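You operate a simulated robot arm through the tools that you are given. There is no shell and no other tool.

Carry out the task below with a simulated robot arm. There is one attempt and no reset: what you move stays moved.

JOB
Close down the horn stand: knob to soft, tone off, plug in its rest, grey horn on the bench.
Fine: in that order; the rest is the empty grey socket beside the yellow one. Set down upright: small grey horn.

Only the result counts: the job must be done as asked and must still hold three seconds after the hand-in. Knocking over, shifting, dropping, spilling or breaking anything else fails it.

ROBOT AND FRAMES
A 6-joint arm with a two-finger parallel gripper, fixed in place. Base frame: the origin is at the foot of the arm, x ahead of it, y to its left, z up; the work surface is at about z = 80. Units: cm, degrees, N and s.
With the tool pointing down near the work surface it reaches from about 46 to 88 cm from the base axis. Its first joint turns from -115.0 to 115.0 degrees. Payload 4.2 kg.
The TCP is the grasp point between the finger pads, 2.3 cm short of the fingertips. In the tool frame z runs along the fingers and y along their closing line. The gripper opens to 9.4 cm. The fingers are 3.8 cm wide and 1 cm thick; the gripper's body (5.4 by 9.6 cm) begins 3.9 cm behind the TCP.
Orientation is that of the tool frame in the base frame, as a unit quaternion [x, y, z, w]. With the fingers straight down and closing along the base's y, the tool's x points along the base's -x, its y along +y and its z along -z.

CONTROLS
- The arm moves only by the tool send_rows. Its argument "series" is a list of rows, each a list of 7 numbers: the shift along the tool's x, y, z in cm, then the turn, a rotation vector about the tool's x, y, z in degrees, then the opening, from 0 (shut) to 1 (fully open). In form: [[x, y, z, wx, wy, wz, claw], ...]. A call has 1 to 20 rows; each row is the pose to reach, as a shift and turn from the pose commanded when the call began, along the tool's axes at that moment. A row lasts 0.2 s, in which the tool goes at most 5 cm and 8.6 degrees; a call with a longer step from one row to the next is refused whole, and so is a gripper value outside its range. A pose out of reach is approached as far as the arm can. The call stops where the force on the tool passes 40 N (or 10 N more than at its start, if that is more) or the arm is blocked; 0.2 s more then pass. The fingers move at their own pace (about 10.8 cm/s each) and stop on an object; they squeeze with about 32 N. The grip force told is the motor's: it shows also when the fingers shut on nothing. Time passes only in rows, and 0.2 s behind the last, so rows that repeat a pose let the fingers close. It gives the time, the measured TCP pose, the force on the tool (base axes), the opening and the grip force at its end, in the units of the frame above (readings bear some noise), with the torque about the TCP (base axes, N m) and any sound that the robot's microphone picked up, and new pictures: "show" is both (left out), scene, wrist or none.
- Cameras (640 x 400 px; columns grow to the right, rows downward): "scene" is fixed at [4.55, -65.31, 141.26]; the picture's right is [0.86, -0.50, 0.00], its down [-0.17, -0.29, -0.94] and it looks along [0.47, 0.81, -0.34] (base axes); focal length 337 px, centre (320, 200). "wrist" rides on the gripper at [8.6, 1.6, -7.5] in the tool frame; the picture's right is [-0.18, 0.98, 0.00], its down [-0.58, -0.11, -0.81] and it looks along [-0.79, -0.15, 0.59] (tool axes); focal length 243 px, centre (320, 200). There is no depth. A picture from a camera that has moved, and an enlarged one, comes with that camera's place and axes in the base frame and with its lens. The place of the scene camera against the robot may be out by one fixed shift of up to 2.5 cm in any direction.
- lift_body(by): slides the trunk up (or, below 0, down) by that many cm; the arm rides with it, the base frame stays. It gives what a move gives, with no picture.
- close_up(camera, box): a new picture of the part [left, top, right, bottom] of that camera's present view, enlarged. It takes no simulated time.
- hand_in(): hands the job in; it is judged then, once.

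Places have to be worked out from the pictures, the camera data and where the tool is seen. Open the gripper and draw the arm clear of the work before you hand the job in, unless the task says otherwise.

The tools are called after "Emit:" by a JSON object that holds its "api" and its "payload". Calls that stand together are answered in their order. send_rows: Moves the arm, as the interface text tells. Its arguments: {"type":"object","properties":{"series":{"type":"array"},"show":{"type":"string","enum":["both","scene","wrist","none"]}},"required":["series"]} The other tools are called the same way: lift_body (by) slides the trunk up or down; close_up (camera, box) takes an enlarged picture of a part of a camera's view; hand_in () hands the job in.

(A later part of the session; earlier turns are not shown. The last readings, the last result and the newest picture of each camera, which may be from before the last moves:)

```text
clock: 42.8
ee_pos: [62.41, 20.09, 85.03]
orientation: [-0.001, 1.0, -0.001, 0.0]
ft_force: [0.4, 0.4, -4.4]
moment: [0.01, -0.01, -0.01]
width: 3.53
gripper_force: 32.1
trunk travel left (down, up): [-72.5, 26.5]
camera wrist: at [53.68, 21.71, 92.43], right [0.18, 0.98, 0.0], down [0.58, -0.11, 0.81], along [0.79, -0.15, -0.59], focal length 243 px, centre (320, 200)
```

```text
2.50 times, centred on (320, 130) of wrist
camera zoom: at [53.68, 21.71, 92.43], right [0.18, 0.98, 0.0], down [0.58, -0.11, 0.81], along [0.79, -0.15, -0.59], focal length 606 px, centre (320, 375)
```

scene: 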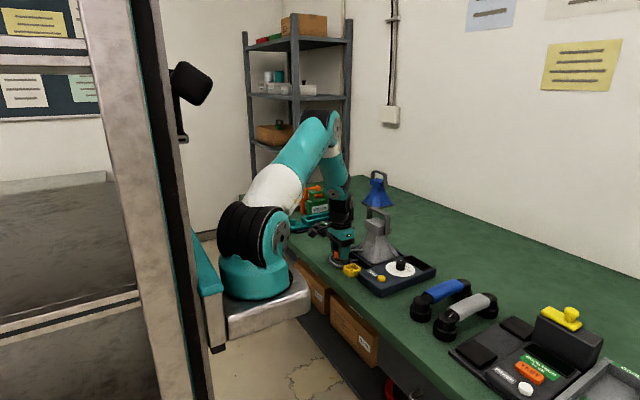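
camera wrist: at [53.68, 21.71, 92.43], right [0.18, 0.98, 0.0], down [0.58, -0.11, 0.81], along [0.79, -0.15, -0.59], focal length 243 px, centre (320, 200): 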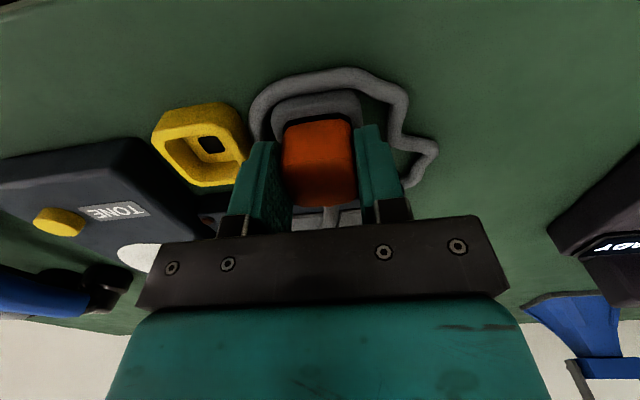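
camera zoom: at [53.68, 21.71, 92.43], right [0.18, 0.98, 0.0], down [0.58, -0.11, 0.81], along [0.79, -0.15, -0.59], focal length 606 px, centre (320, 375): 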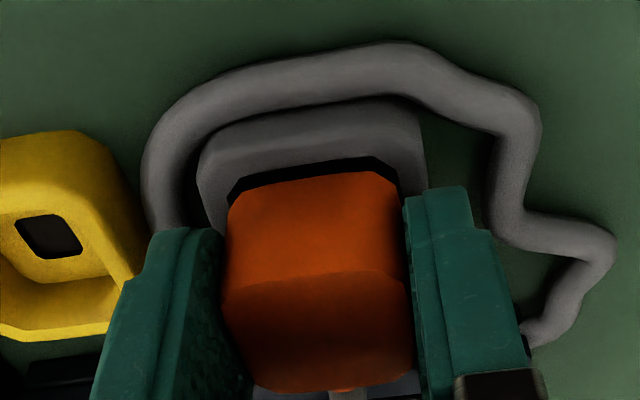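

The gap is now thin and even, as it was in the yellow socket, and a slight downward pull of −4.4 N suggests the rest is drawing the plug in. I'll lower the last bit.

Emit:
{"api": "send_rows", "payload": {"series": [[0, 0, 0.1, 0, 0, 0, 0], [0, 0, 0.2, 0, 0, 0, 0], [0, 0, 0.3, 0, 0, 0, 0], [0, 0, 0.4, 0, 0, 0, 0], [0, 0, 0.4, 0, 0, 0, 0]], "show": "wrist"}}

Emit:
{"api": "close_up", "payload": {"camera": "wrist", "box": [240, 50, 400, 210]}}

```text
clock: 44.0
ee_pos: [62.37, 20.01, 84.86]
orientation: [0.0, 1.0, 0.001, 0.001]
ft_force: [0.4, -3.8, 25.8]
moment: [-0.13, 0.03, 0.0]
width: 3.55
gripper_force: 32.4
trunk travel left (down, up): [-72.5, 26.5]
camera wrist: at [53.66, 21.73, 92.27], right [0.18, 0.98, 0.0], down [0.58, -0.11, 0.81], along [0.79, -0.15, -0.59], focal length 243 px, centre (320, 200)
```

wrist: 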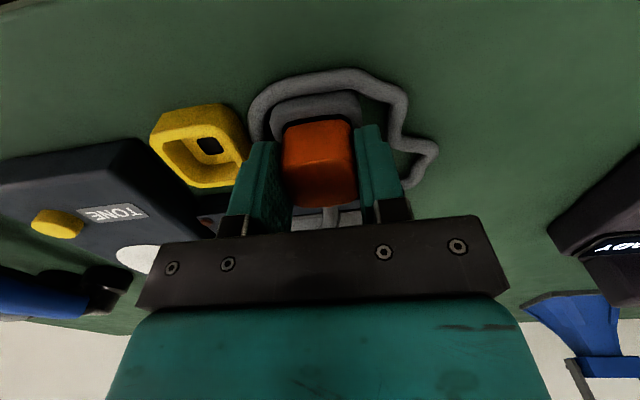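

```text
2.50 times, centred on (320, 130) of wrist
camera zoom: at [53.66, 21.73, 92.27], right [0.18, 0.98, 0.0], down [0.58, -0.11, 0.81], along [0.79, -0.15, -0.59], focal length 606 px, centre (320, 375)
```

zoom: 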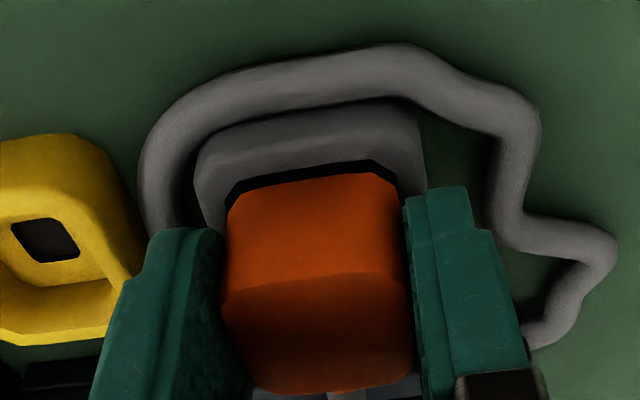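

It has bottomed firmly, 26 N at the same depth as before. I'll release, rise and inspect.

Emit:
{"api": "send_rows", "payload": {"series": [[0, 0, -0.1, 0, 0, 0, 0.2], [0, 0, -0.1, 0, 0, 0, 0.5], [0, 0, -0.1, 0, 0, 0, 0.6], [0, 0, -0.1, 0, 0, 0, 0.6], [0, 0, -2, 0, 0, 0, 0.6], [0, 0, -5, 0, 0, 0, 0.6], [0, 0, -8, 0, 0, 0, 0.6], [0, 0, -8, 0, 0, 0, 0.6]]}}

Emit:
{"api": "close_up", "payload": {"camera": "wrist", "box": [275, 15, 355, 95]}}

Emit:
{"api": "close_up", "payload": {"camera": "scene", "box": [330, 244, 360, 270]}}

Emit:
{"api": "close_up", "payload": {"camera": "scene", "box": [340, 195, 420, 275]}}

```text
clock: 45.8
ee_pos: [62.28, 20.08, 92.72]
orientation: [0.0, 1.0, 0.001, -0.001]
ft_force: [-0.8, 0.3, 0.5]
moment: [-0.03, 0.0, 0.0]
width: 5.63
gripper_force: 0.0
trunk travel left (down, up): [-72.5, 26.5]
camera wrist: at [53.63, 21.7, 100.11], right [0.18, 0.98, 0.0], down [0.58, -0.11, 0.81], along [0.79, -0.15, -0.59], focal length 243 px, centre (320, 200)
```

scene: 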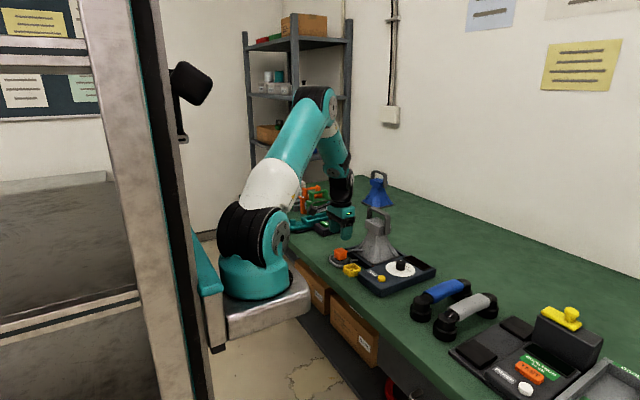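
wrist: 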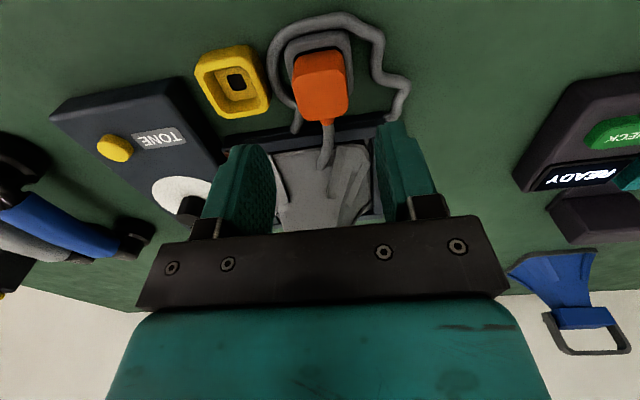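

```text
5.00 times, centred on (315, 55) of wrist
camera zoom: at [53.63, 21.7, 100.11], right [0.18, 0.98, 0.0], down [0.58, -0.11, 0.81], along [0.79, -0.15, -0.59], focal length 1213 px, centre (345, 925)
```

zoom: 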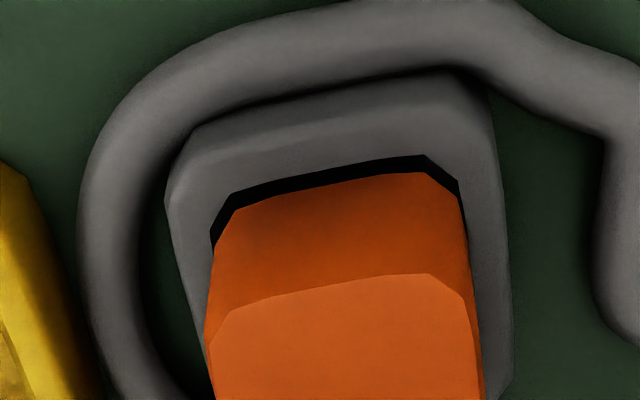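

```text
15.38 times, centred on (345, 257) of scene
camera zoom: at [4.55, -65.31, 141.26], right [0.86, -0.5, 0.0], down [-0.17, -0.29, -0.94], along [0.47, 0.81, -0.34], focal length 5178 px, centre (-65, -677)
```

zoom: 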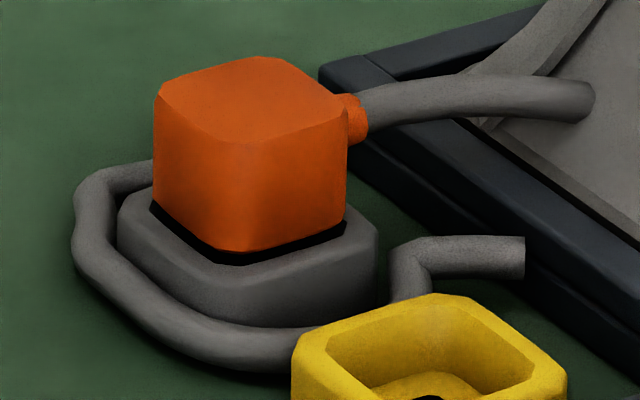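

```text
5.00 times, centred on (380, 235) of scene
camera zoom: at [4.55, -65.31, 141.26], right [0.86, -0.5, 0.0], down [-0.17, -0.29, -0.94], along [0.47, 0.81, -0.34], focal length 1683 px, centre (20, 25)
```

zoom: 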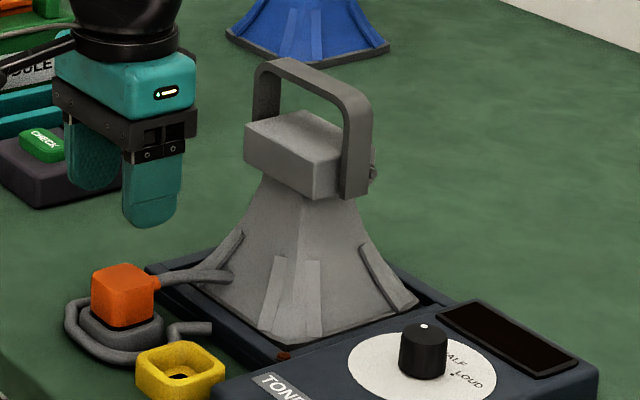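

The plug is now seated centrally in the grey rest with the same even dark line it had in the yellow socket. Next is the grey horn, so I'll rise for a good view of its handle and the free bench beyond the tray (+y).

Emit:
{"api": "send_rows", "payload": {"series": [[0, 0, -4.5, 0, 0, 0, 0.6], [-1, -0.5, -9, 0, 0, 0, 0.6], [-2, -1, -13.5, 0, 0, 0, 1], [-3.7, -2, -17, 0, 0, 0, 1], [-3.7, -2, -19, 0, 0, 0, 1], [-3.7, -2, -19, 0, 0, 0, 1]], "show": "wrist"}}

Emit:
{"api": "close_up", "payload": {"camera": "wrist", "box": [240, 40, 400, 200]}}

Emit:
{"api": "close_up", "payload": {"camera": "wrist", "box": [340, 0, 640, 200]}}

```text
clock: 47.2
ee_pos: [66.04, 18.06, 111.72]
orientation: [0.0, 1.0, 0.0, 0.0]
ft_force: [1.4, 0.9, -0.2]
moment: [0.01, -0.01, 0.05]
width: 9.38
gripper_force: 0.0
trunk travel left (down, up): [-72.5, 26.5]
camera wrist: at [57.33, 19.73, 119.12], right [0.18, 0.98, 0.0], down [0.58, -0.11, 0.81], along [0.79, -0.15, -0.59], focal length 243 px, centre (320, 200)
```

wrist: 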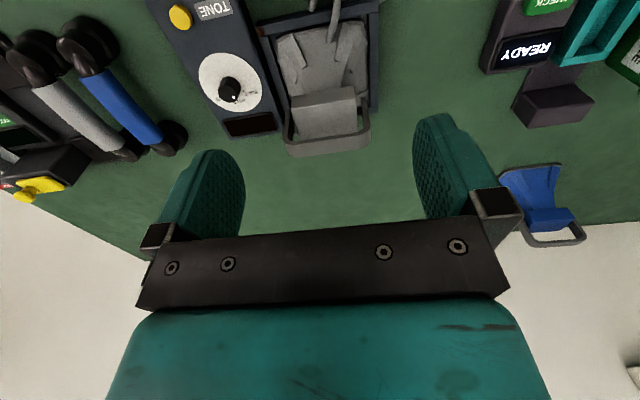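

```text
2.50 times, centred on (320, 120) of wrist
camera zoom: at [57.33, 19.73, 119.12], right [0.18, 0.98, 0.0], down [0.58, -0.11, 0.81], along [0.79, -0.15, -0.59], focal length 606 px, centre (320, 400)
```

zoom: 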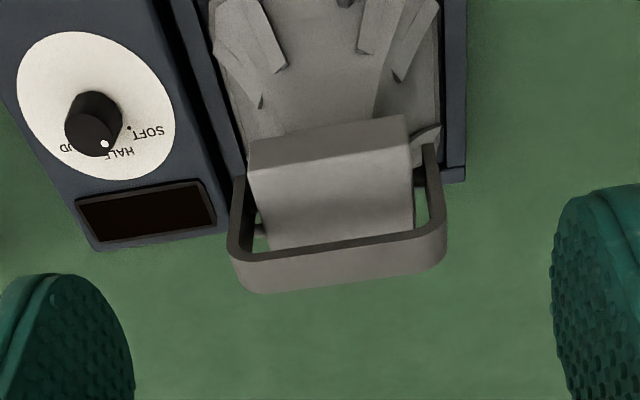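

```text
2.00 times, centred on (490, 100) of wrist
camera zoom: at [57.33, 19.73, 119.12], right [0.18, 0.98, 0.0], down [0.58, -0.11, 0.81], along [0.79, -0.15, -0.59], focal length 485 px, centre (-20, 400)
```

zoom: 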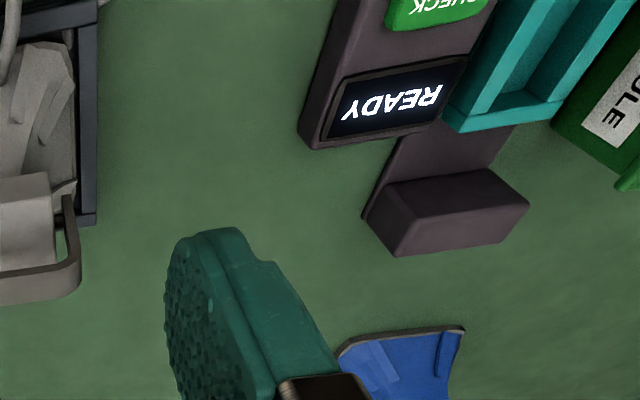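

The handle bar runs along y from 12.7 to 21.2 at x≈76.25, 2.2 cm wide with its top at z≈97.2, and the horn base is about 13 cm square centred near (76.3, 17.05). The free strip lies between the tray edge (y≈25.3) and the READY module (y≈40.5), so I'll aim for (75, 32.9). First I'll hover over the handle turned 90° with the gripper half open.

Emit:
{"api": "send_rows", "payload": {"series": [[-0.9, -0.1, 0.5, 0, 0, -7.5, 0.8], [-1.8, -0.2, 1, 0, 0, -15, 0.5], [-2.7, -0.3, 1.5, 0, 0, -22.5, 0.5], [-3.6, -0.4, 2, 0, 0, -30, 0.5], [-4.5, -0.5, 2.5, 0, 0, -37.5, 0.5], [-5.4, -0.6, 3, 0, 0, -45, 0.5], [-6.3, -0.7, 3.6, 0, 0, -52.5, 0.5], [-7.2, -0.8, 4.2, 0, 0, -60, 0.5], [-8.1, -0.9, 4.8, 0, 0, -67.5, 0.5], [-9.0, -1.0, 5.4, 0, 0, -75, 0.5], [-9.9, -1.05, 6, 0, 0, -82.5, 0.5], [-10.2, -1.1, 6.5, 0, 0, -90, 0.5], [-10.2, -1.1, 6.5, 0, 0, -90, 0.5]]}}

Emit:
{"api": "close_up", "payload": {"camera": "wrist", "box": [220, 0, 420, 200]}}

Emit:
{"api": "close_up", "payload": {"camera": "scene", "box": [320, 170, 440, 280]}}

```text
clock: 50.0
ee_pos: [76.15, 17.01, 105.09]
orientation: [0.707, -0.707, 0.0, 0.0]
ft_force: [-0.6, 0.2, -0.1]
moment: [0.01, 0.02, 0.01]
width: 4.7
gripper_force: 0.1
trunk travel left (down, up): [-72.5, 26.5]
camera wrist: at [74.6, 8.34, 112.56], right [-0.98, 0.18, 0.0], down [0.11, 0.58, 0.81], along [0.15, 0.79, -0.59], focal length 243 px, centre (320, 200)
```

scene: 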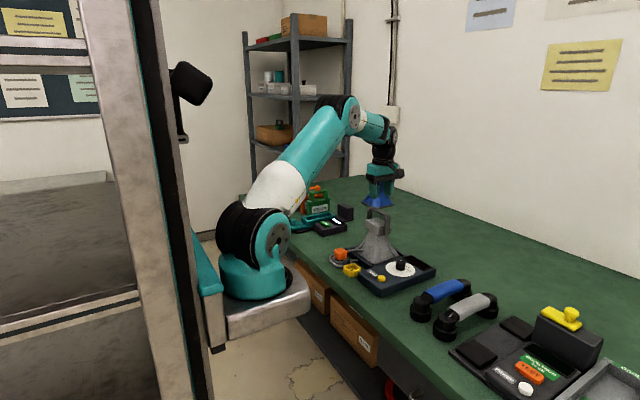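
wrist: 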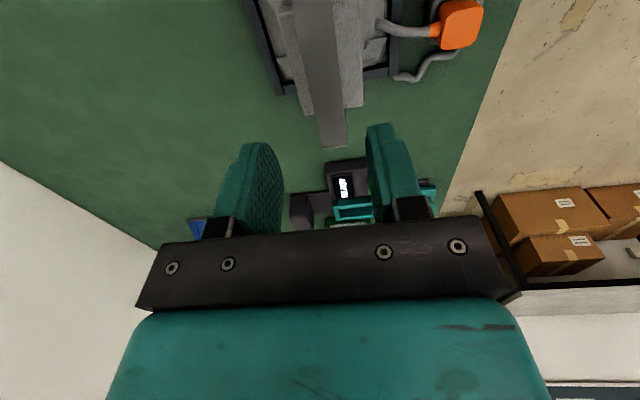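

```text
2.00 times, centred on (320, 100) of wrist
camera zoom: at [74.6, 8.34, 112.56], right [-0.98, 0.18, 0.0], down [0.11, 0.58, 0.81], along [0.15, 0.79, -0.59], focal length 485 px, centre (320, 400)
```

zoom: 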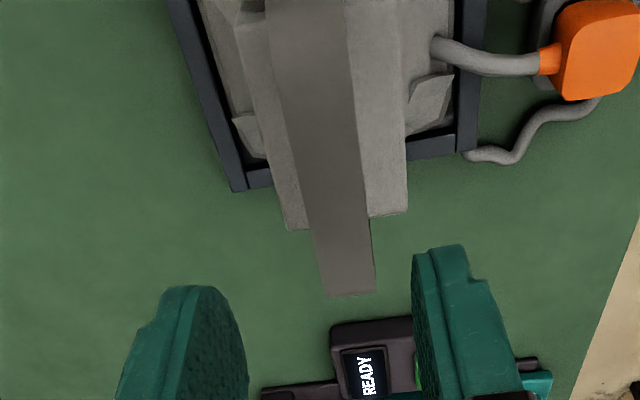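

```text
3.64 times, centred on (380, 225) of scene
camera zoom: at [4.55, -65.31, 141.26], right [0.86, -0.5, 0.0], down [-0.17, -0.29, -0.94], along [0.47, 0.81, -0.34], focal length 1224 px, centre (102, 109)
```

zoom: 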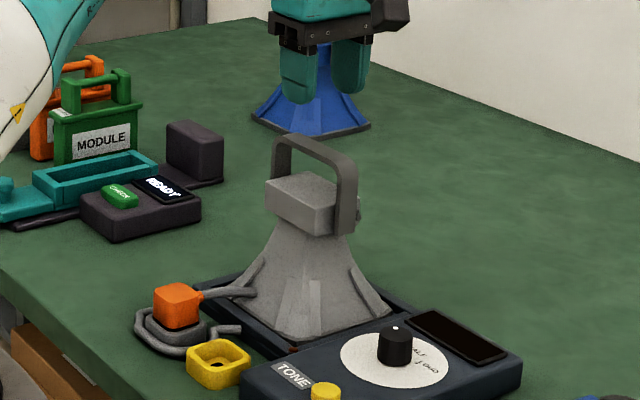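

Directly below the TCP, the bar centre appears 0.47 cm to the −x side, at x≈75.77. I'll shift by that and lower the fingers around the bar, keeping the tips above the box top (z≈94.3).

Emit:
{"api": "send_rows", "payload": {"series": [[0, 0.47, 0, 0, 0, 0, 0.5], [0, 0.47, 2.5, 0, 0, 0, 0.5], [0, 0.47, 5, 0, 0, 0, 0.5], [0, 0.47, 6.3, 0, 0, 0, 0.5], [0, 0.47, 7.1, 0, 0, 0, 0.5], [0, 0.47, 7.6, 0, 0, 0, 0.5], [0, 0.47, 7.6, 0, 0, 0, 0.5]]}}

Emit:
{"api": "close_up", "payload": {"camera": "wrist", "box": [220, 40, 420, 240]}}

Emit:
{"api": "close_up", "payload": {"camera": "scene", "box": [340, 190, 420, 260]}}

```text
clock: 51.6
ee_pos: [75.85, 16.88, 97.56]
orientation: [-0.707, 0.707, -0.001, 0.0]
ft_force: [-0.8, -1.1, -0.2]
moment: [0.0, -0.01, 0.03]
width: 4.7
gripper_force: 0.0
trunk travel left (down, up): [-72.5, 26.5]
camera wrist: at [74.17, 8.35, 104.97], right [-0.98, 0.18, 0.0], down [0.11, 0.58, 0.81], along [0.15, 0.79, -0.59], focal length 243 px, centre (320, 200)
```

scene: 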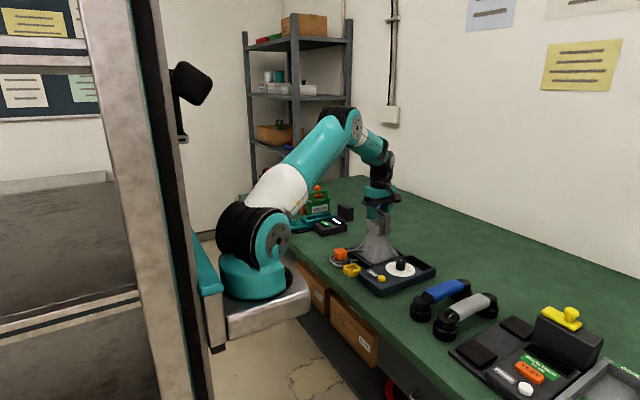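
wrist: 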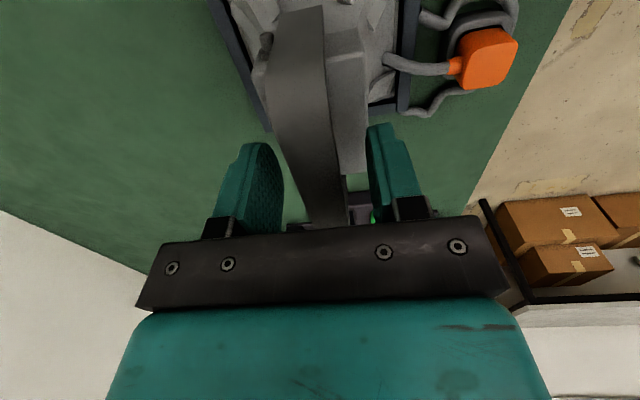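

```text
2.00 times, centred on (320, 140) of wrist
camera zoom: at [74.17, 8.35, 104.97], right [-0.98, 0.18, 0.0], down [0.11, 0.58, 0.81], along [0.15, 0.79, -0.59], focal length 485 px, centre (320, 320)
```

zoom: 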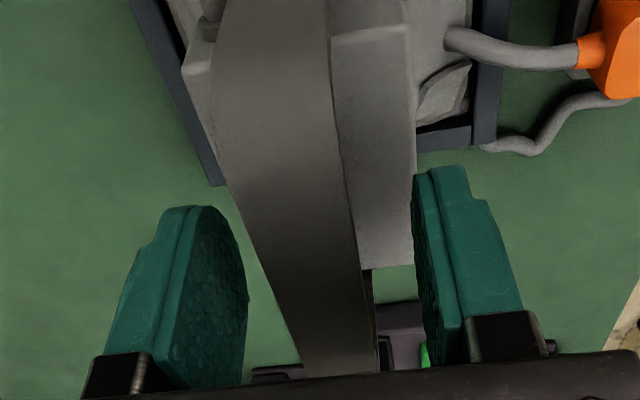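

```text
5.71 times, centred on (380, 225) of scene
camera zoom: at [4.55, -65.31, 141.26], right [0.86, -0.5, 0.0], down [-0.17, -0.29, -0.94], along [0.47, 0.81, -0.34], focal length 1923 px, centre (-23, 57)
```

zoom: 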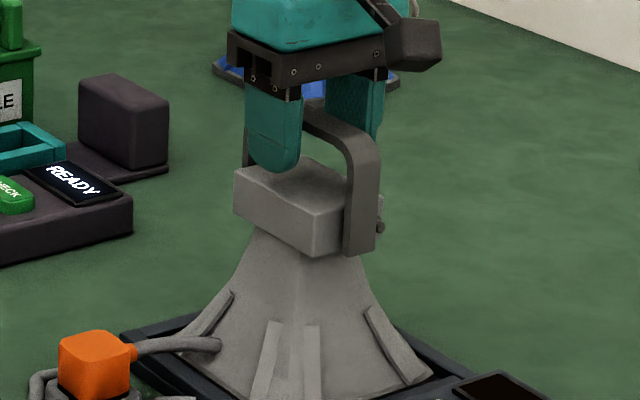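

The fingers straddle the bar with the near tip just clear of the box top. I'll close on the handle and check the grip.

Emit:
{"api": "send_rows", "payload": {"series": [[0, 0, 0, 0, 0, 0, 0.3], [0, 0, 0, 0, 0, 0, 0.1], [0, 0, 0, 0, 0, 0, 0], [0, 0, 0, 0, 0, 0, 0]]}}

Emit:
{"api": "close_up", "payload": {"camera": "scene", "box": [340, 190, 420, 260]}}

```text
clock: 52.6
ee_pos: [75.79, 16.96, 97.62]
orientation: [-0.707, 0.707, 0.0, 0.0]
ft_force: [-1.4, 1.0, 0.1]
moment: [0.0, -0.01, 0.02]
width: 1.95
gripper_force: 31.8
trunk travel left (down, up): [-72.5, 26.5]
camera wrist: at [74.17, 8.35, 104.98], right [-0.98, 0.18, 0.0], down [0.11, 0.58, 0.81], along [0.15, 0.79, -0.59], focal length 243 px, centre (320, 200)
```

scene: 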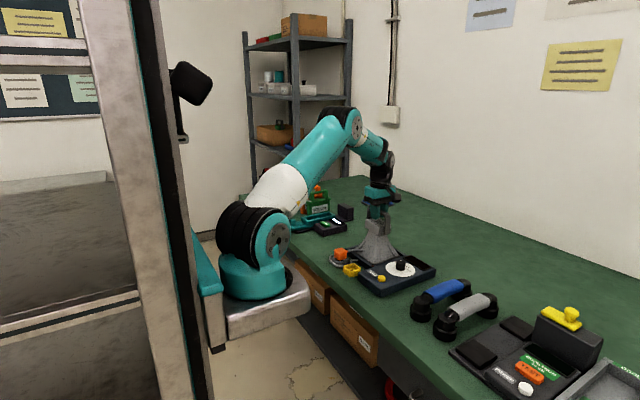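
wrist: 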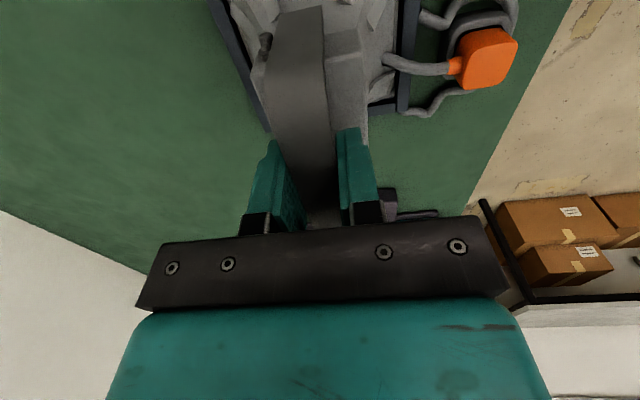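

```text
5.71 times, centred on (380, 225) of scene
camera zoom: at [4.55, -65.31, 141.26], right [0.86, -0.5, 0.0], down [-0.17, -0.29, -0.94], along [0.47, 0.81, -0.34], focal length 1923 px, centre (-23, 57)
```

zoom: 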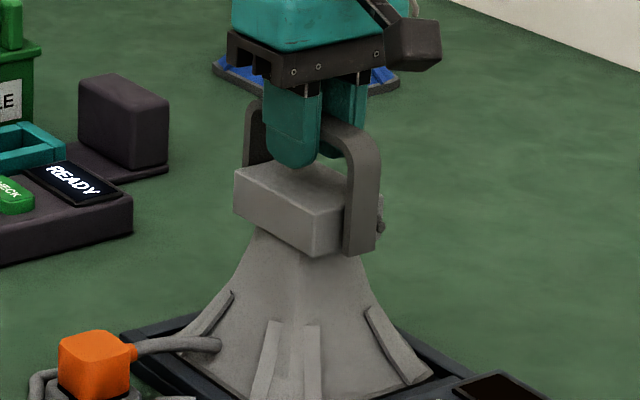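

The handle is gripped at 1.95 cm with no disturbance. I'll lift slowly straight up and watch the weight.

Emit:
{"api": "send_rows", "payload": {"series": [[0, 0, -0.3, 0, 0, 0, 0], [0, 0, -0.6, 0, 0, 0, 0], [0, 0, -1.0, 0, 0, 0, 0], [0, 0, -1.5, 0, 0, 0, 0], [0, 0, -2.2, 0, 0, 0, 0], [0, 0, -3, 0, 0, 0, 0], [0, 0, -4, 0, 0, 0, 0], [0, 0, -4, 0, 0, 0, 0]]}}

Emit:
{"api": "close_up", "payload": {"camera": "scene", "box": [320, 180, 440, 290]}}

```text
clock: 54.4
ee_pos: [75.86, 16.93, 101.61]
orientation: [0.707, -0.707, 0.0, 0.0]
ft_force: [0.2, -0.8, -3.2]
moment: [-0.01, -0.01, 0.02]
width: 1.96
gripper_force: 31.6
trunk travel left (down, up): [-72.5, 26.5]
camera wrist: at [74.14, 8.38, 109.01], right [-0.98, 0.18, 0.0], down [0.11, 0.58, 0.81], along [0.15, 0.79, -0.59], focal length 243 px, centre (320, 200)
```

scene: 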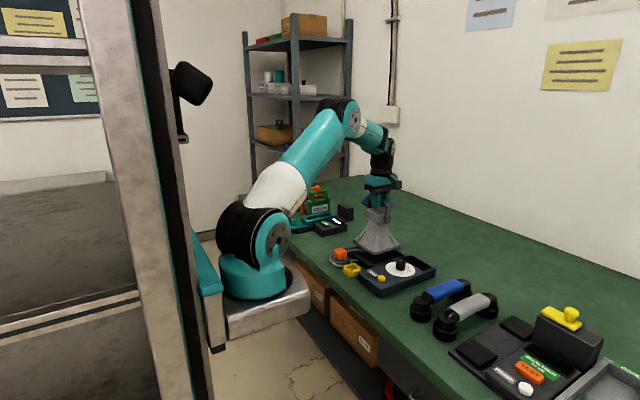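
wrist: 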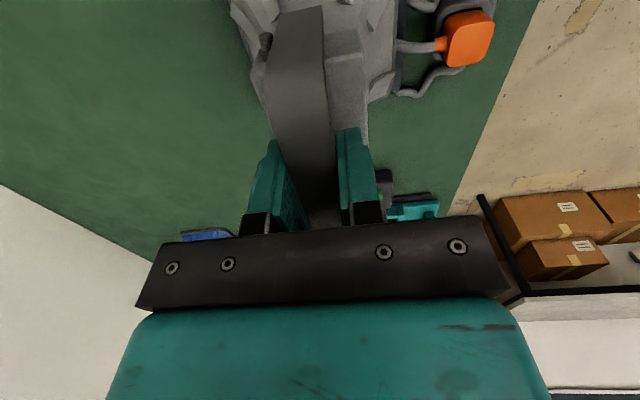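

```text
3.64 times, centred on (380, 235) of scene
camera zoom: at [4.55, -65.31, 141.26], right [0.86, -0.5, 0.0], down [-0.17, -0.29, -0.94], along [0.47, 0.81, -0.34], focal length 1224 px, centre (102, 73)
```

zoom: 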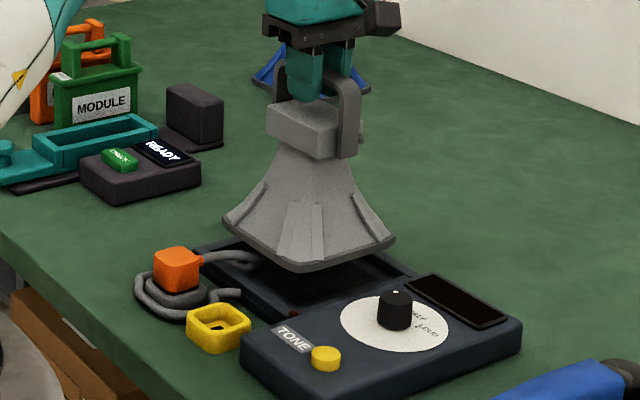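

The horn is up, weighs only about 3 N and hangs upright. I'll raise it a touch more and carry it +15.9 in y to above the clear strip.

Emit:
{"api": "send_rows", "payload": {"series": [[0, 0, -1.5, 0, 0, 0, 0], [-1.5, 0.1, -1.5, 0, 0, 0, 0], [-3.5, 0.2, -1.5, 0, 0, 0, 0], [-5.5, 0.3, -1.5, 0, 0, 0, 0], [-7.5, 0.4, -1.5, 0, 0, 0, 0], [-9.5, 0.5, -1.5, 0, 0, 0, 0], [-11.5, 0.6, -1.5, 0, 0, 0, 0], [-13.5, 0.7, -1.5, 0, 0, 0, 0], [-15, 0.8, -1.5, 0, 0, 0, 0], [-15.9, 0.8, -1.5, 0, 0, 0, 0], [-15.9, 0.8, -1.5, 0, 0, 0, 0], [-15.9, 0.8, -1.5, 0, 0, 0, 0]]}}

Emit:
{"api": "close_up", "payload": {"camera": "scene", "box": [290, 180, 410, 290]}}

Emit:
{"api": "close_up", "payload": {"camera": "wrist", "box": [160, 0, 480, 200]}}

```text
clock: 57.0
ee_pos: [73.71, 32.28, 102.94]
orientation: [-0.707, 0.707, 0.001, 0.0]
ft_force: [1.1, -0.4, -4.1]
moment: [-0.01, 0.0, 0.0]
width: 1.95
gripper_force: 32.6
out of reach, approached as far as the arm can: row 9, 10, 11, 12
trunk travel left (down, up): [-72.5, 26.5]
camera wrist: at [72.01, 23.66, 110.44], right [-0.98, 0.18, 0.0], down [0.11, 0.58, 0.81], along [0.15, 0.79, -0.59], focal length 243 px, centre (320, 200)
```

scene: 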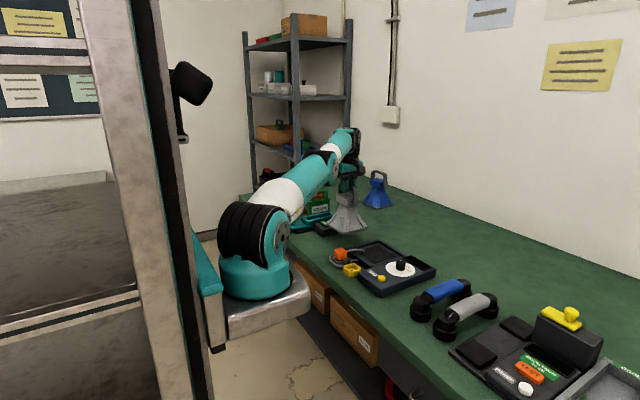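
wrist: 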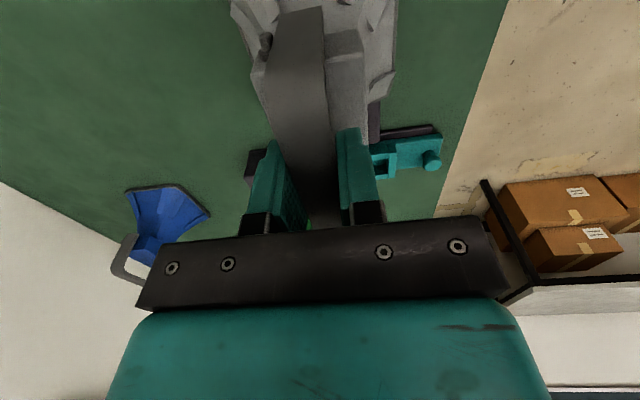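

```text
3.64 times, centred on (350, 235) of scene
camera zoom: at [4.55, -65.31, 141.26], right [0.86, -0.5, 0.0], down [-0.17, -0.29, -0.94], along [0.47, 0.81, -0.34], focal length 1224 px, centre (211, 73)
```

zoom: 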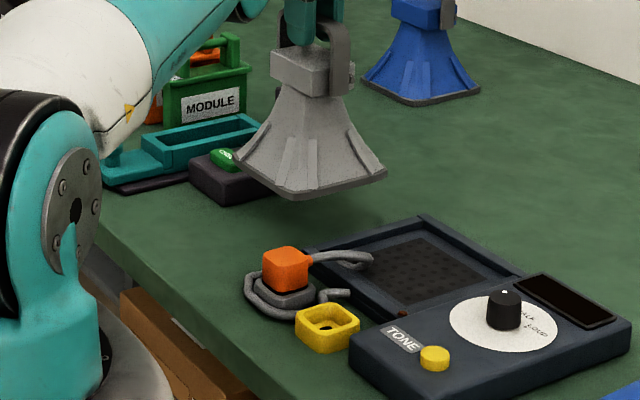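

```text
2.00 times, centred on (320, 100) of wrist
camera zoom: at [72.01, 23.66, 110.44], right [-0.98, 0.18, 0.0], down [0.11, 0.58, 0.81], along [0.15, 0.79, -0.59], focal length 485 px, centre (320, 400)
```

zoom: 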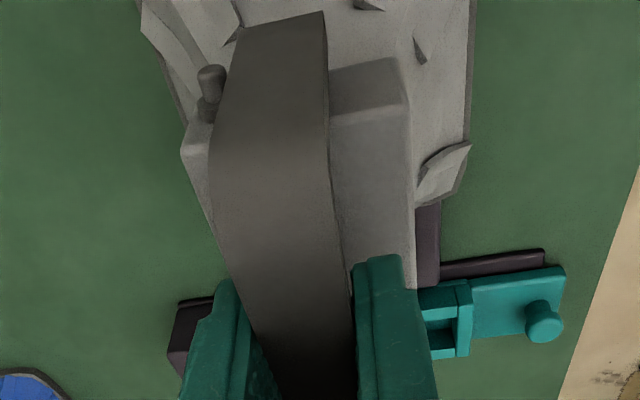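

The arm is at its reach limit here, with the TCP at (73.7, 32.3), and the horn still hangs upright. I'll pull the target in slightly to (73.5, 32.8) and come down partway to check clearances.

Emit:
{"api": "send_rows", "payload": {"series": [[0.05, 1.5, 0, 0, 0, 0, 0], [0.05, 1.5, 1, 0, 0, 0, 0], [0.05, 1.5, 2, 0, 0, 0, 0], [0.05, 1.5, 3, 0, 0, 0, 0], [0.05, 1.5, 3, 0, 0, 0, 0]]}}

Emit:
{"api": "close_up", "payload": {"camera": "scene", "box": [290, 180, 410, 290]}}

Emit:
{"api": "close_up", "payload": {"camera": "wrist", "box": [160, 0, 480, 200]}}

```text
clock: 58.2
ee_pos: [72.29, 32.2, 100.0]
orientation: [-0.707, 0.707, 0.0, 0.0]
ft_force: [-0.5, 0.3, -3.3]
moment: [0.03, 0.03, 0.01]
width: 1.99
gripper_force: 32.0
trunk travel left (down, up): [-72.5, 26.5]
camera wrist: at [70.58, 23.63, 107.45], right [-0.98, 0.18, 0.0], down [0.11, 0.58, 0.81], along [0.15, 0.79, -0.59], focal length 243 px, centre (320, 200)
```

scene: 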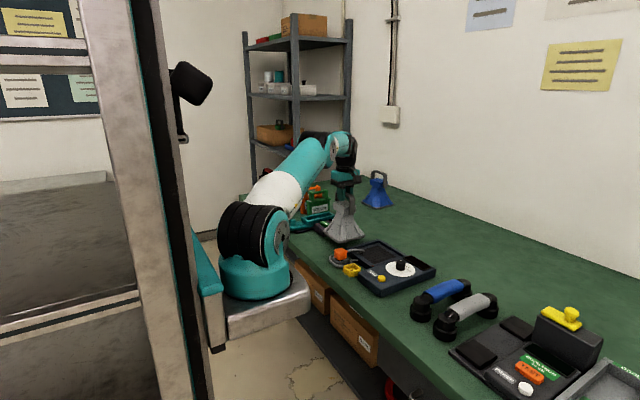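
wrist: 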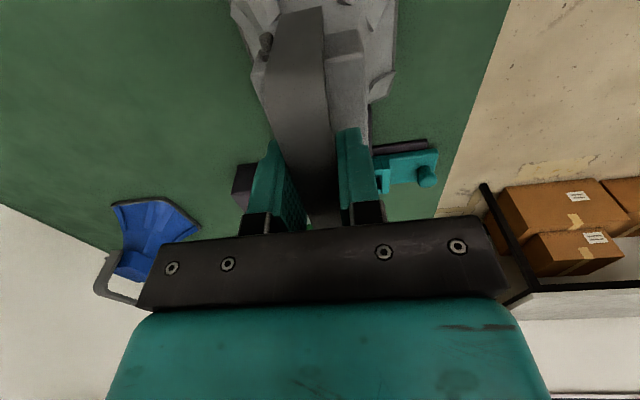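

```text
3.64 times, centred on (350, 235) of scene
camera zoom: at [4.55, -65.31, 141.26], right [0.86, -0.5, 0.0], down [-0.17, -0.29, -0.94], along [0.47, 0.81, -0.34], focal length 1224 px, centre (211, 73)
```

zoom: 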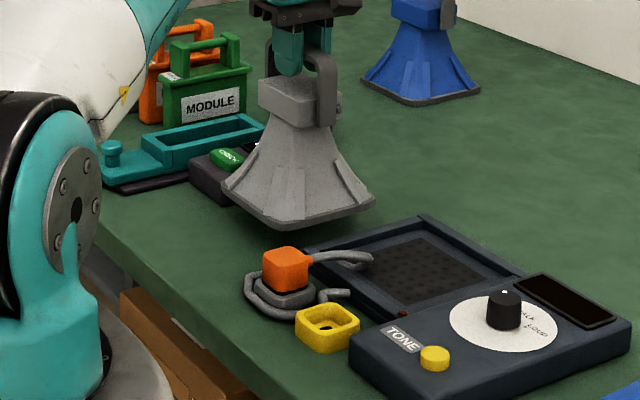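

```text
2.00 times, centred on (320, 100) of wrist
camera zoom: at [70.58, 23.63, 107.45], right [-0.98, 0.18, 0.0], down [0.11, 0.58, 0.81], along [0.15, 0.79, -0.59], focal length 485 px, centre (320, 400)
```

zoom: 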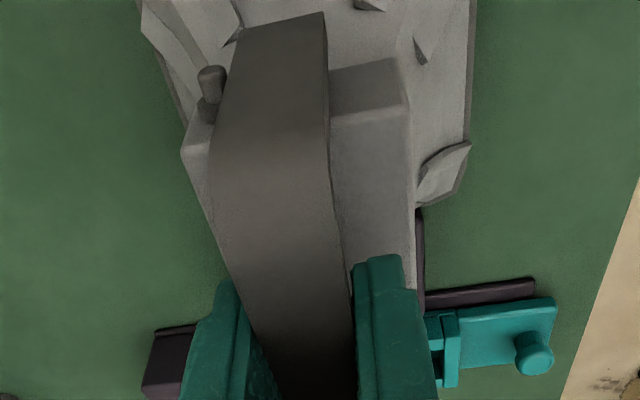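

The TCP is now at (72.3, 32.2), which puts the horn only about 0.6 cm from the tray edge. I'll nudge +1.0 in x and +0.5 in y to centre it in the strip and lower further.

Emit:
{"api": "send_rows", "payload": {"series": [[-0.5, -1.0, 0, 0, 0, 0, 0], [-0.5, -1.0, 0.6, 0, 0, 0, 0], [-0.5, -1.0, 1.2, 0, 0, 0, 0], [-0.5, -1.0, 1.7, 0, 0, 0, 0], [-0.5, -1.0, 2.1, 0, 0, 0, 0], [-0.5, -1.0, 2.1, 0, 0, 0, 0]]}}

Emit:
{"api": "close_up", "payload": {"camera": "scene", "box": [300, 200, 400, 280]}}

```text
clock: 59.6
ee_pos: [73.21, 32.64, 97.89]
orientation: [0.707, -0.707, 0.001, 0.0]
ft_force: [-0.4, -0.5, -3.8]
moment: [-0.02, 0.01, 0.0]
width: 1.94
gripper_force: 32.2
trunk travel left (down, up): [-72.5, 26.5]
camera wrist: at [71.56, 24.17, 105.31], right [-0.98, 0.18, 0.0], down [0.11, 0.58, 0.81], along [0.15, 0.79, -0.59], focal length 243 px, centre (320, 200)
```

scene: 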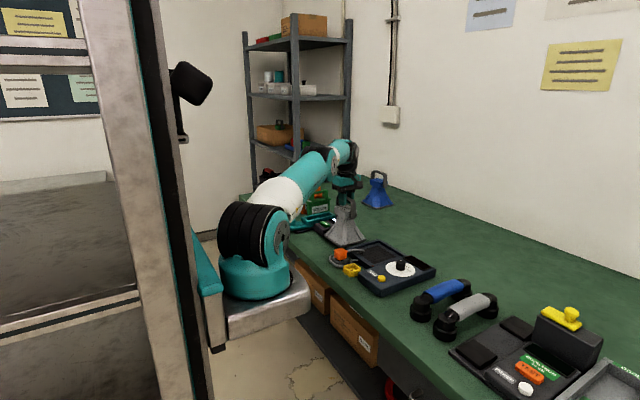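
wrist: 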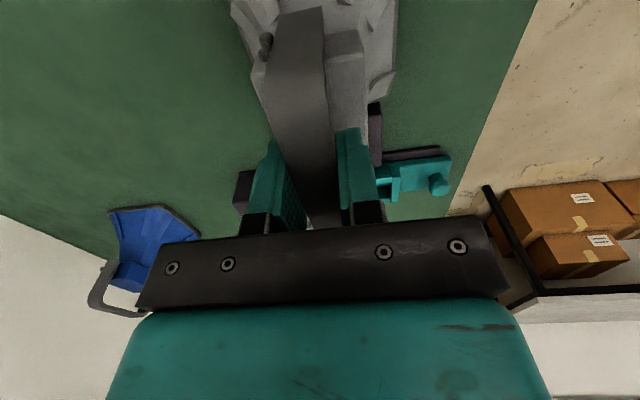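

```text
5.00 times, centred on (350, 240) of scene
camera zoom: at [4.55, -65.31, 141.26], right [0.86, -0.5, 0.0], down [-0.17, -0.29, -0.94], along [0.47, 0.81, -0.34], focal length 1683 px, centre (170, 0)
```

zoom: 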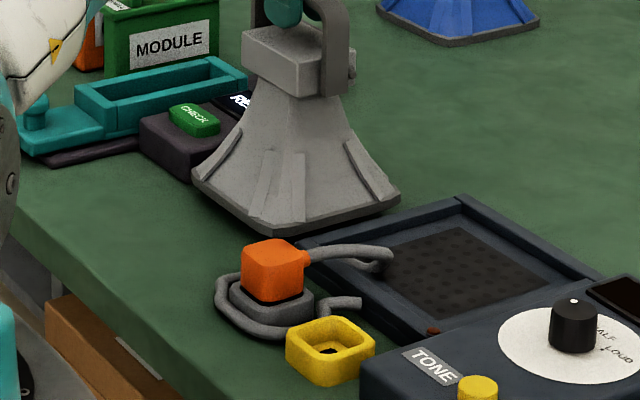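

In the scene frame the horn base spans y≈28.7–40.0, between the tray edge at 26.1 and the module at 41.7, so it is clear on both sides. I'll lower in small steps until the bench takes the weight.

Emit:
{"api": "send_rows", "payload": {"series": [[0, 0, 0.2, 0, 0, 0, 0], [0, 0, 0.4, 0, 0, 0, 0], [0, 0, 0.55, 0, 0, 0, 0], [0, 0, 0.7, 0, 0, 0, 0], [0, 0, 0.8, 0, 0, 0, 0], [0, 0, 0.8, 0, 0, 0, 0]], "show": "scene"}}

Emit:
{"api": "close_up", "payload": {"camera": "scene", "box": [300, 200, 400, 280]}}

```text
clock: 61.0
ee_pos: [73.24, 32.73, 97.13]
orientation: [-0.706, 0.708, 0.0, 0.0]
ft_force: [-0.8, -0.4, -4.0]
moment: [-0.04, -0.01, 0.01]
width: 1.98
gripper_force: 32.1
trunk travel left (down, up): [-72.5, 26.5]
```

scene: 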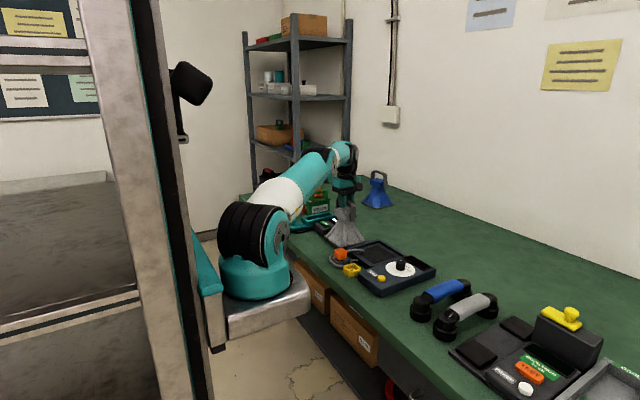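

```text
5.00 times, centred on (350, 240) of scene
camera zoom: at [4.55, -65.31, 141.26], right [0.86, -0.5, 0.0], down [-0.17, -0.29, -0.94], along [0.47, 0.81, -0.34], focal length 1683 px, centre (170, 0)
```

zoom: 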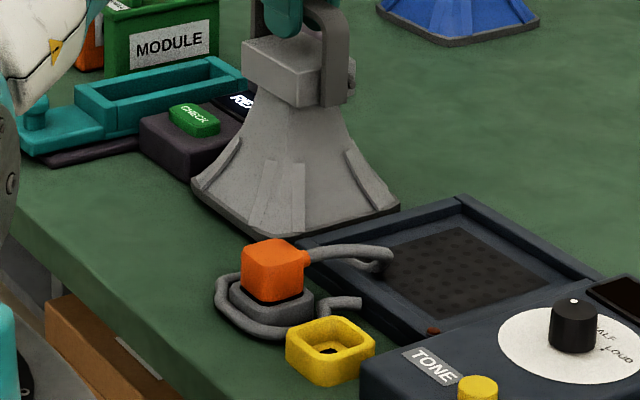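

Still −4 N, so the horn is hanging free just above the bench. I'll continue in 0.1 cm steps.

Emit:
{"api": "send_rows", "payload": {"series": [[0, 0, 0.1, 0, 0, 0, 0], [0, 0, 0.2, 0, 0, 0, 0], [0, 0, 0.3, 0, 0, 0, 0], [0, 0, 0.4, 0, 0, 0, 0], [0, 0, 0.4, 0, 0, 0, 0]], "show": "none"}}

```text
clock: 62.2
ee_pos: [73.12, 32.82, 96.7]
orientation: [0.707, -0.707, 0.0, -0.001]
ft_force: [-0.7, 0.3, -3.6]
moment: [0.02, -0.01, -0.02]
width: 1.97
gripper_force: 31.7
trunk travel left (down, up): [-72.5, 26.5]
```

Emit:
{"api": "send_rows", "payload": {"series": [[0, 0, 0.1, 0, 0, 0, 0], [0, 0, 0.2, 0, 0, 0, 0], [0, 0, 0.3, 0, 0, 0, 0], [0, 0, 0.3, 0, 0, 0, 0]], "show": "none"}}

Emit:
{"api": "close_up", "payload": {"camera": "scene", "box": [310, 210, 390, 270]}}

```text
clock: 63.2
ee_pos: [73.03, 32.8, 96.44]
orientation: [-0.707, 0.707, -0.001, 0.0]
ft_force: [-0.2, -0.2, -4.3]
moment: [-0.01, 0.0, -0.02]
width: 1.96
gripper_force: 32.4
trunk travel left (down, up): [-72.5, 26.5]
```

```text
6.67 times, centred on (350, 240) of scene
camera zoom: at [4.55, -65.31, 141.26], right [0.86, -0.5, 0.0], down [-0.17, -0.29, -0.94], along [0.47, 0.81, -0.34], focal length 2244 px, centre (120, -67)
```

zoom: 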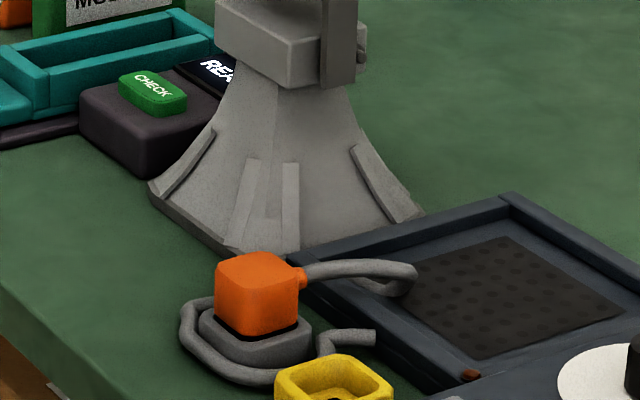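

Still hanging at −4.3 N. I'll keep lowering slowly.

Emit:
{"api": "send_rows", "payload": {"series": [[0, 0, 0.1, 0, 0, 0, 0], [0, 0, 0.2, 0, 0, 0, 0], [0, 0, 0.3, 0, 0, 0, 0], [0, 0, 0.3, 0, 0, 0, 0]], "show": "none"}}

```text
clock: 64.2
ee_pos: [73.25, 32.8, 96.27]
orientation: [-0.707, 0.707, 0.0, 0.002]
ft_force: [-2.4, -1.3, 16.3]
moment: [-0.77, 0.05, -0.02]
width: 1.94
gripper_force: 31.9
trunk travel left (down, up): [-72.5, 26.5]
```

Contact: the force is now +16 N, 1.3 cm below the height it had in the tray, which fits resting on the bench. I'll look before releasing.

Emit:
{"api": "close_up", "payload": {"camera": "scene", "box": [310, 190, 390, 270]}}

Emit:
{"api": "close_up", "payload": {"camera": "wrist", "box": [200, 0, 440, 160]}}

```text
5.00 times, centred on (350, 230) of scene
camera zoom: at [4.55, -65.31, 141.26], right [0.86, -0.5, 0.0], down [-0.17, -0.29, -0.94], along [0.47, 0.81, -0.34], focal length 1683 px, centre (170, 50)
```

zoom: 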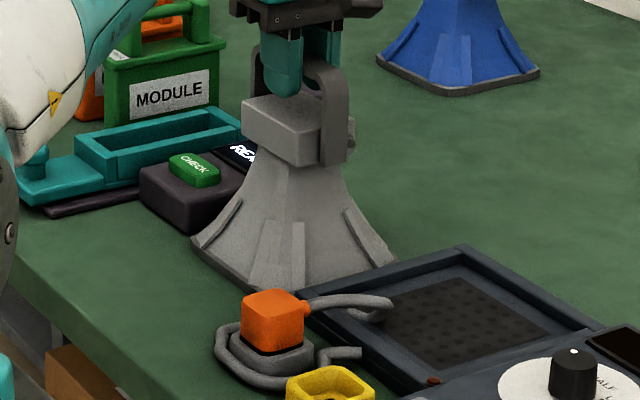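

```text
2.50 times, centred on (320, 80) of wrist
camera zoom: at [71.53, 24.14, 103.75], right [-0.98, 0.18, 0.0], down [0.11, 0.58, 0.81], along [0.15, 0.79, -0.59], focal length 606 px, centre (320, 500)
```

zoom: 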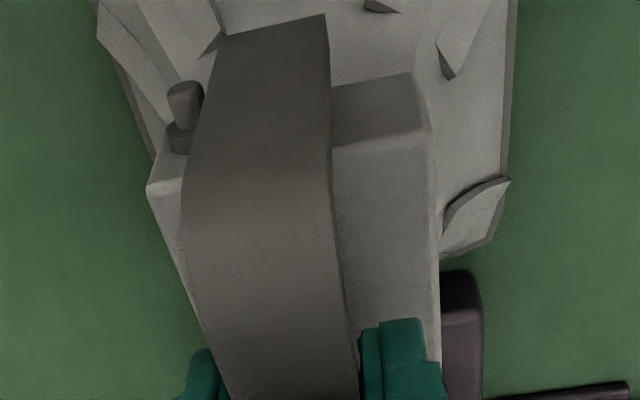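

The horn stands upright with a visible gap to the module. I'll back off about 0.1 cm so the load is near zero, check, then release.

Emit:
{"api": "send_rows", "payload": {"series": [[0, 0, -0.05, 0, 0, 0, 0], [0, 0, -0.1, 0, 0, 0, 0], [0, 0, -0.1, 0, 0, 0, 0]], "show": "none"}}

```text
clock: 65.0
ee_pos: [73.17, 32.76, 96.39]
orientation: [-0.707, 0.707, 0.0, 0.0]
ft_force: [3.6, 1.6, 16.4]
moment: [0.49, -0.03, -0.04]
width: 1.97
gripper_force: 32.0
trunk travel left (down, up): [-72.5, 26.5]
```

The force is still +16 N although the moment has evened out. I'll back off a little more.

Emit:
{"api": "send_rows", "payload": {"series": [[0, 0, -0.07, 0, 0, 0, 0], [0, 0, -0.07, 0, 0, 0, 0], [0, 0, -0.07, 0, 0, 0, 0]], "show": "none"}}

```text
clock: 65.8
ee_pos: [73.22, 32.9, 96.36]
orientation: [-0.707, 0.707, 0.0, 0.002]
ft_force: [4.6, 2.2, 15.8]
moment: [0.6, -0.04, -0.03]
width: 1.96
gripper_force: 32.0
trunk travel left (down, up): [-72.5, 26.5]
```

Emit:
{"api": "send_rows", "payload": {"series": [[0, 0, -0.1, 0, 0, 0, 0], [0, 0, -0.15, 0, 0, 0, 0], [0, 0, -0.15, 0, 0, 0, 0]], "show": "scene"}}

Emit:
{"api": "close_up", "payload": {"camera": "scene", "box": [310, 210, 390, 270]}}

```text
clock: 66.6
ee_pos: [73.24, 32.69, 96.39]
orientation: [0.707, -0.707, 0.0, 0.001]
ft_force: [2.3, 1.5, 5.3]
moment: [0.83, -0.03, -0.2]
width: 1.97
gripper_force: 31.8
trunk travel left (down, up): [-72.5, 26.5]
```

scene: 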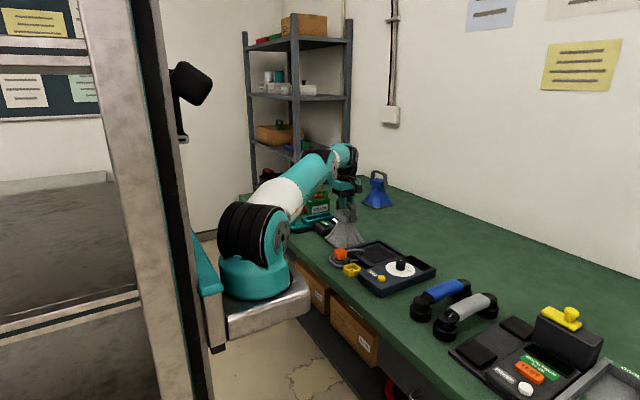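

```text
6.67 times, centred on (350, 240) of scene
camera zoom: at [4.55, -65.31, 141.26], right [0.86, -0.5, 0.0], down [-0.17, -0.29, -0.94], along [0.47, 0.81, -0.34], focal length 2244 px, centre (120, -67)
```

zoom: 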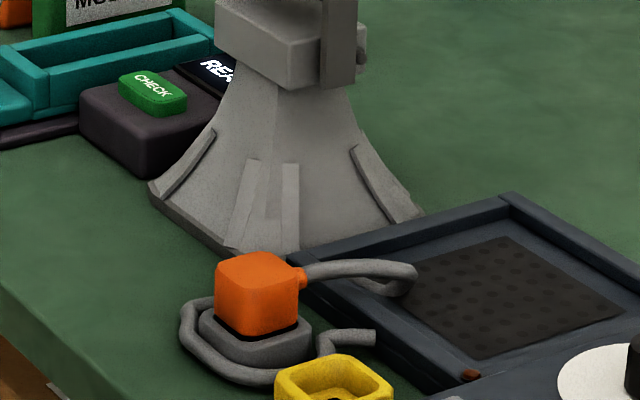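

The load is now light at about 5 N, with the base on the bench. I'll open gently in small steps and hold still.

Emit:
{"api": "send_rows", "payload": {"series": [[0, 0, 0, 0, 0, 0, 0.15], [0, 0, 0, 0, 0, 0, 0.22], [0, 0, 0, 0, 0, 0, 0.28], [0, 0, 0, 0, 0, 0, 0.35], [0, 0, 0, 0, 0, 0, 0.5], [0, 0, 0, 0, 0, 0, 0.5]]}}

Emit:
{"api": "close_up", "payload": {"camera": "scene", "box": [310, 190, 390, 270]}}

Emit:
{"api": "close_up", "payload": {"camera": "wrist", "box": [220, 40, 420, 240]}}

```text
clock: 68.0
ee_pos: [73.16, 32.84, 96.55]
orientation: [0.707, -0.707, 0.0, 0.0]
ft_force: [-0.6, -0.1, -0.7]
moment: [0.0, 0.0, 0.05]
width: 4.7
gripper_force: 0.1
trunk travel left (down, up): [-72.5, 26.5]
camera wrist: at [71.55, 24.15, 103.84], right [-0.98, 0.18, 0.0], down [0.11, 0.58, 0.81], along [0.15, 0.79, -0.59], focal length 243 px, centre (320, 200)
```

scene: 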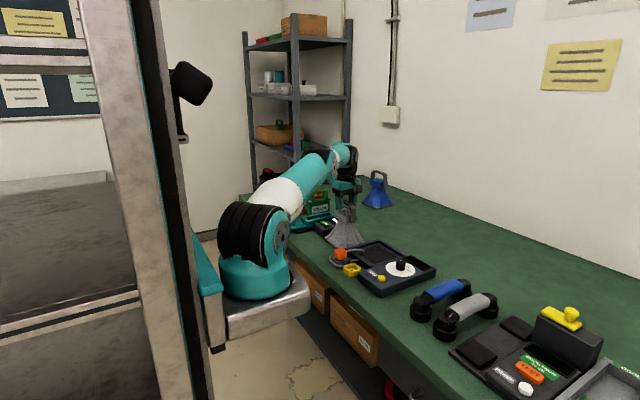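
wrist: 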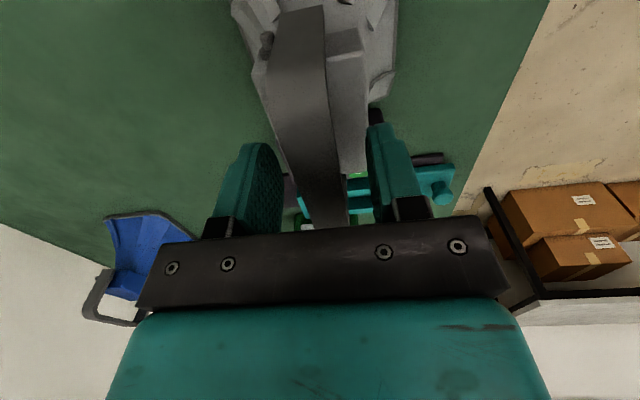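

```text
5.00 times, centred on (350, 230) of scene
camera zoom: at [4.55, -65.31, 141.26], right [0.86, -0.5, 0.0], down [-0.17, -0.29, -0.94], along [0.47, 0.81, -0.34], focal length 1683 px, centre (170, 50)
```

zoom: 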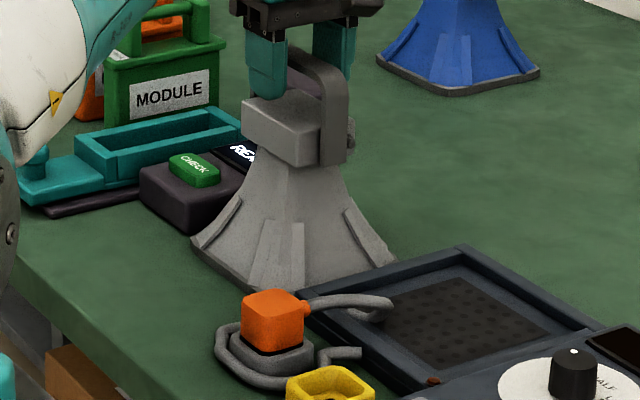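

```text
2.00 times, centred on (320, 140) of wrist
camera zoom: at [71.55, 24.15, 103.84], right [-0.98, 0.18, 0.0], down [0.11, 0.58, 0.81], along [0.15, 0.79, -0.59], focal length 485 px, centre (320, 320)
```

zoom: 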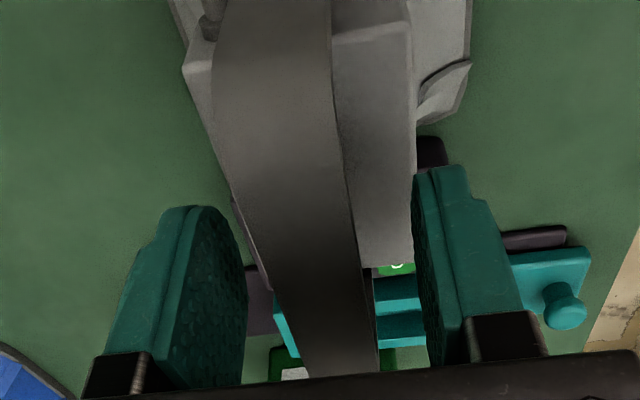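

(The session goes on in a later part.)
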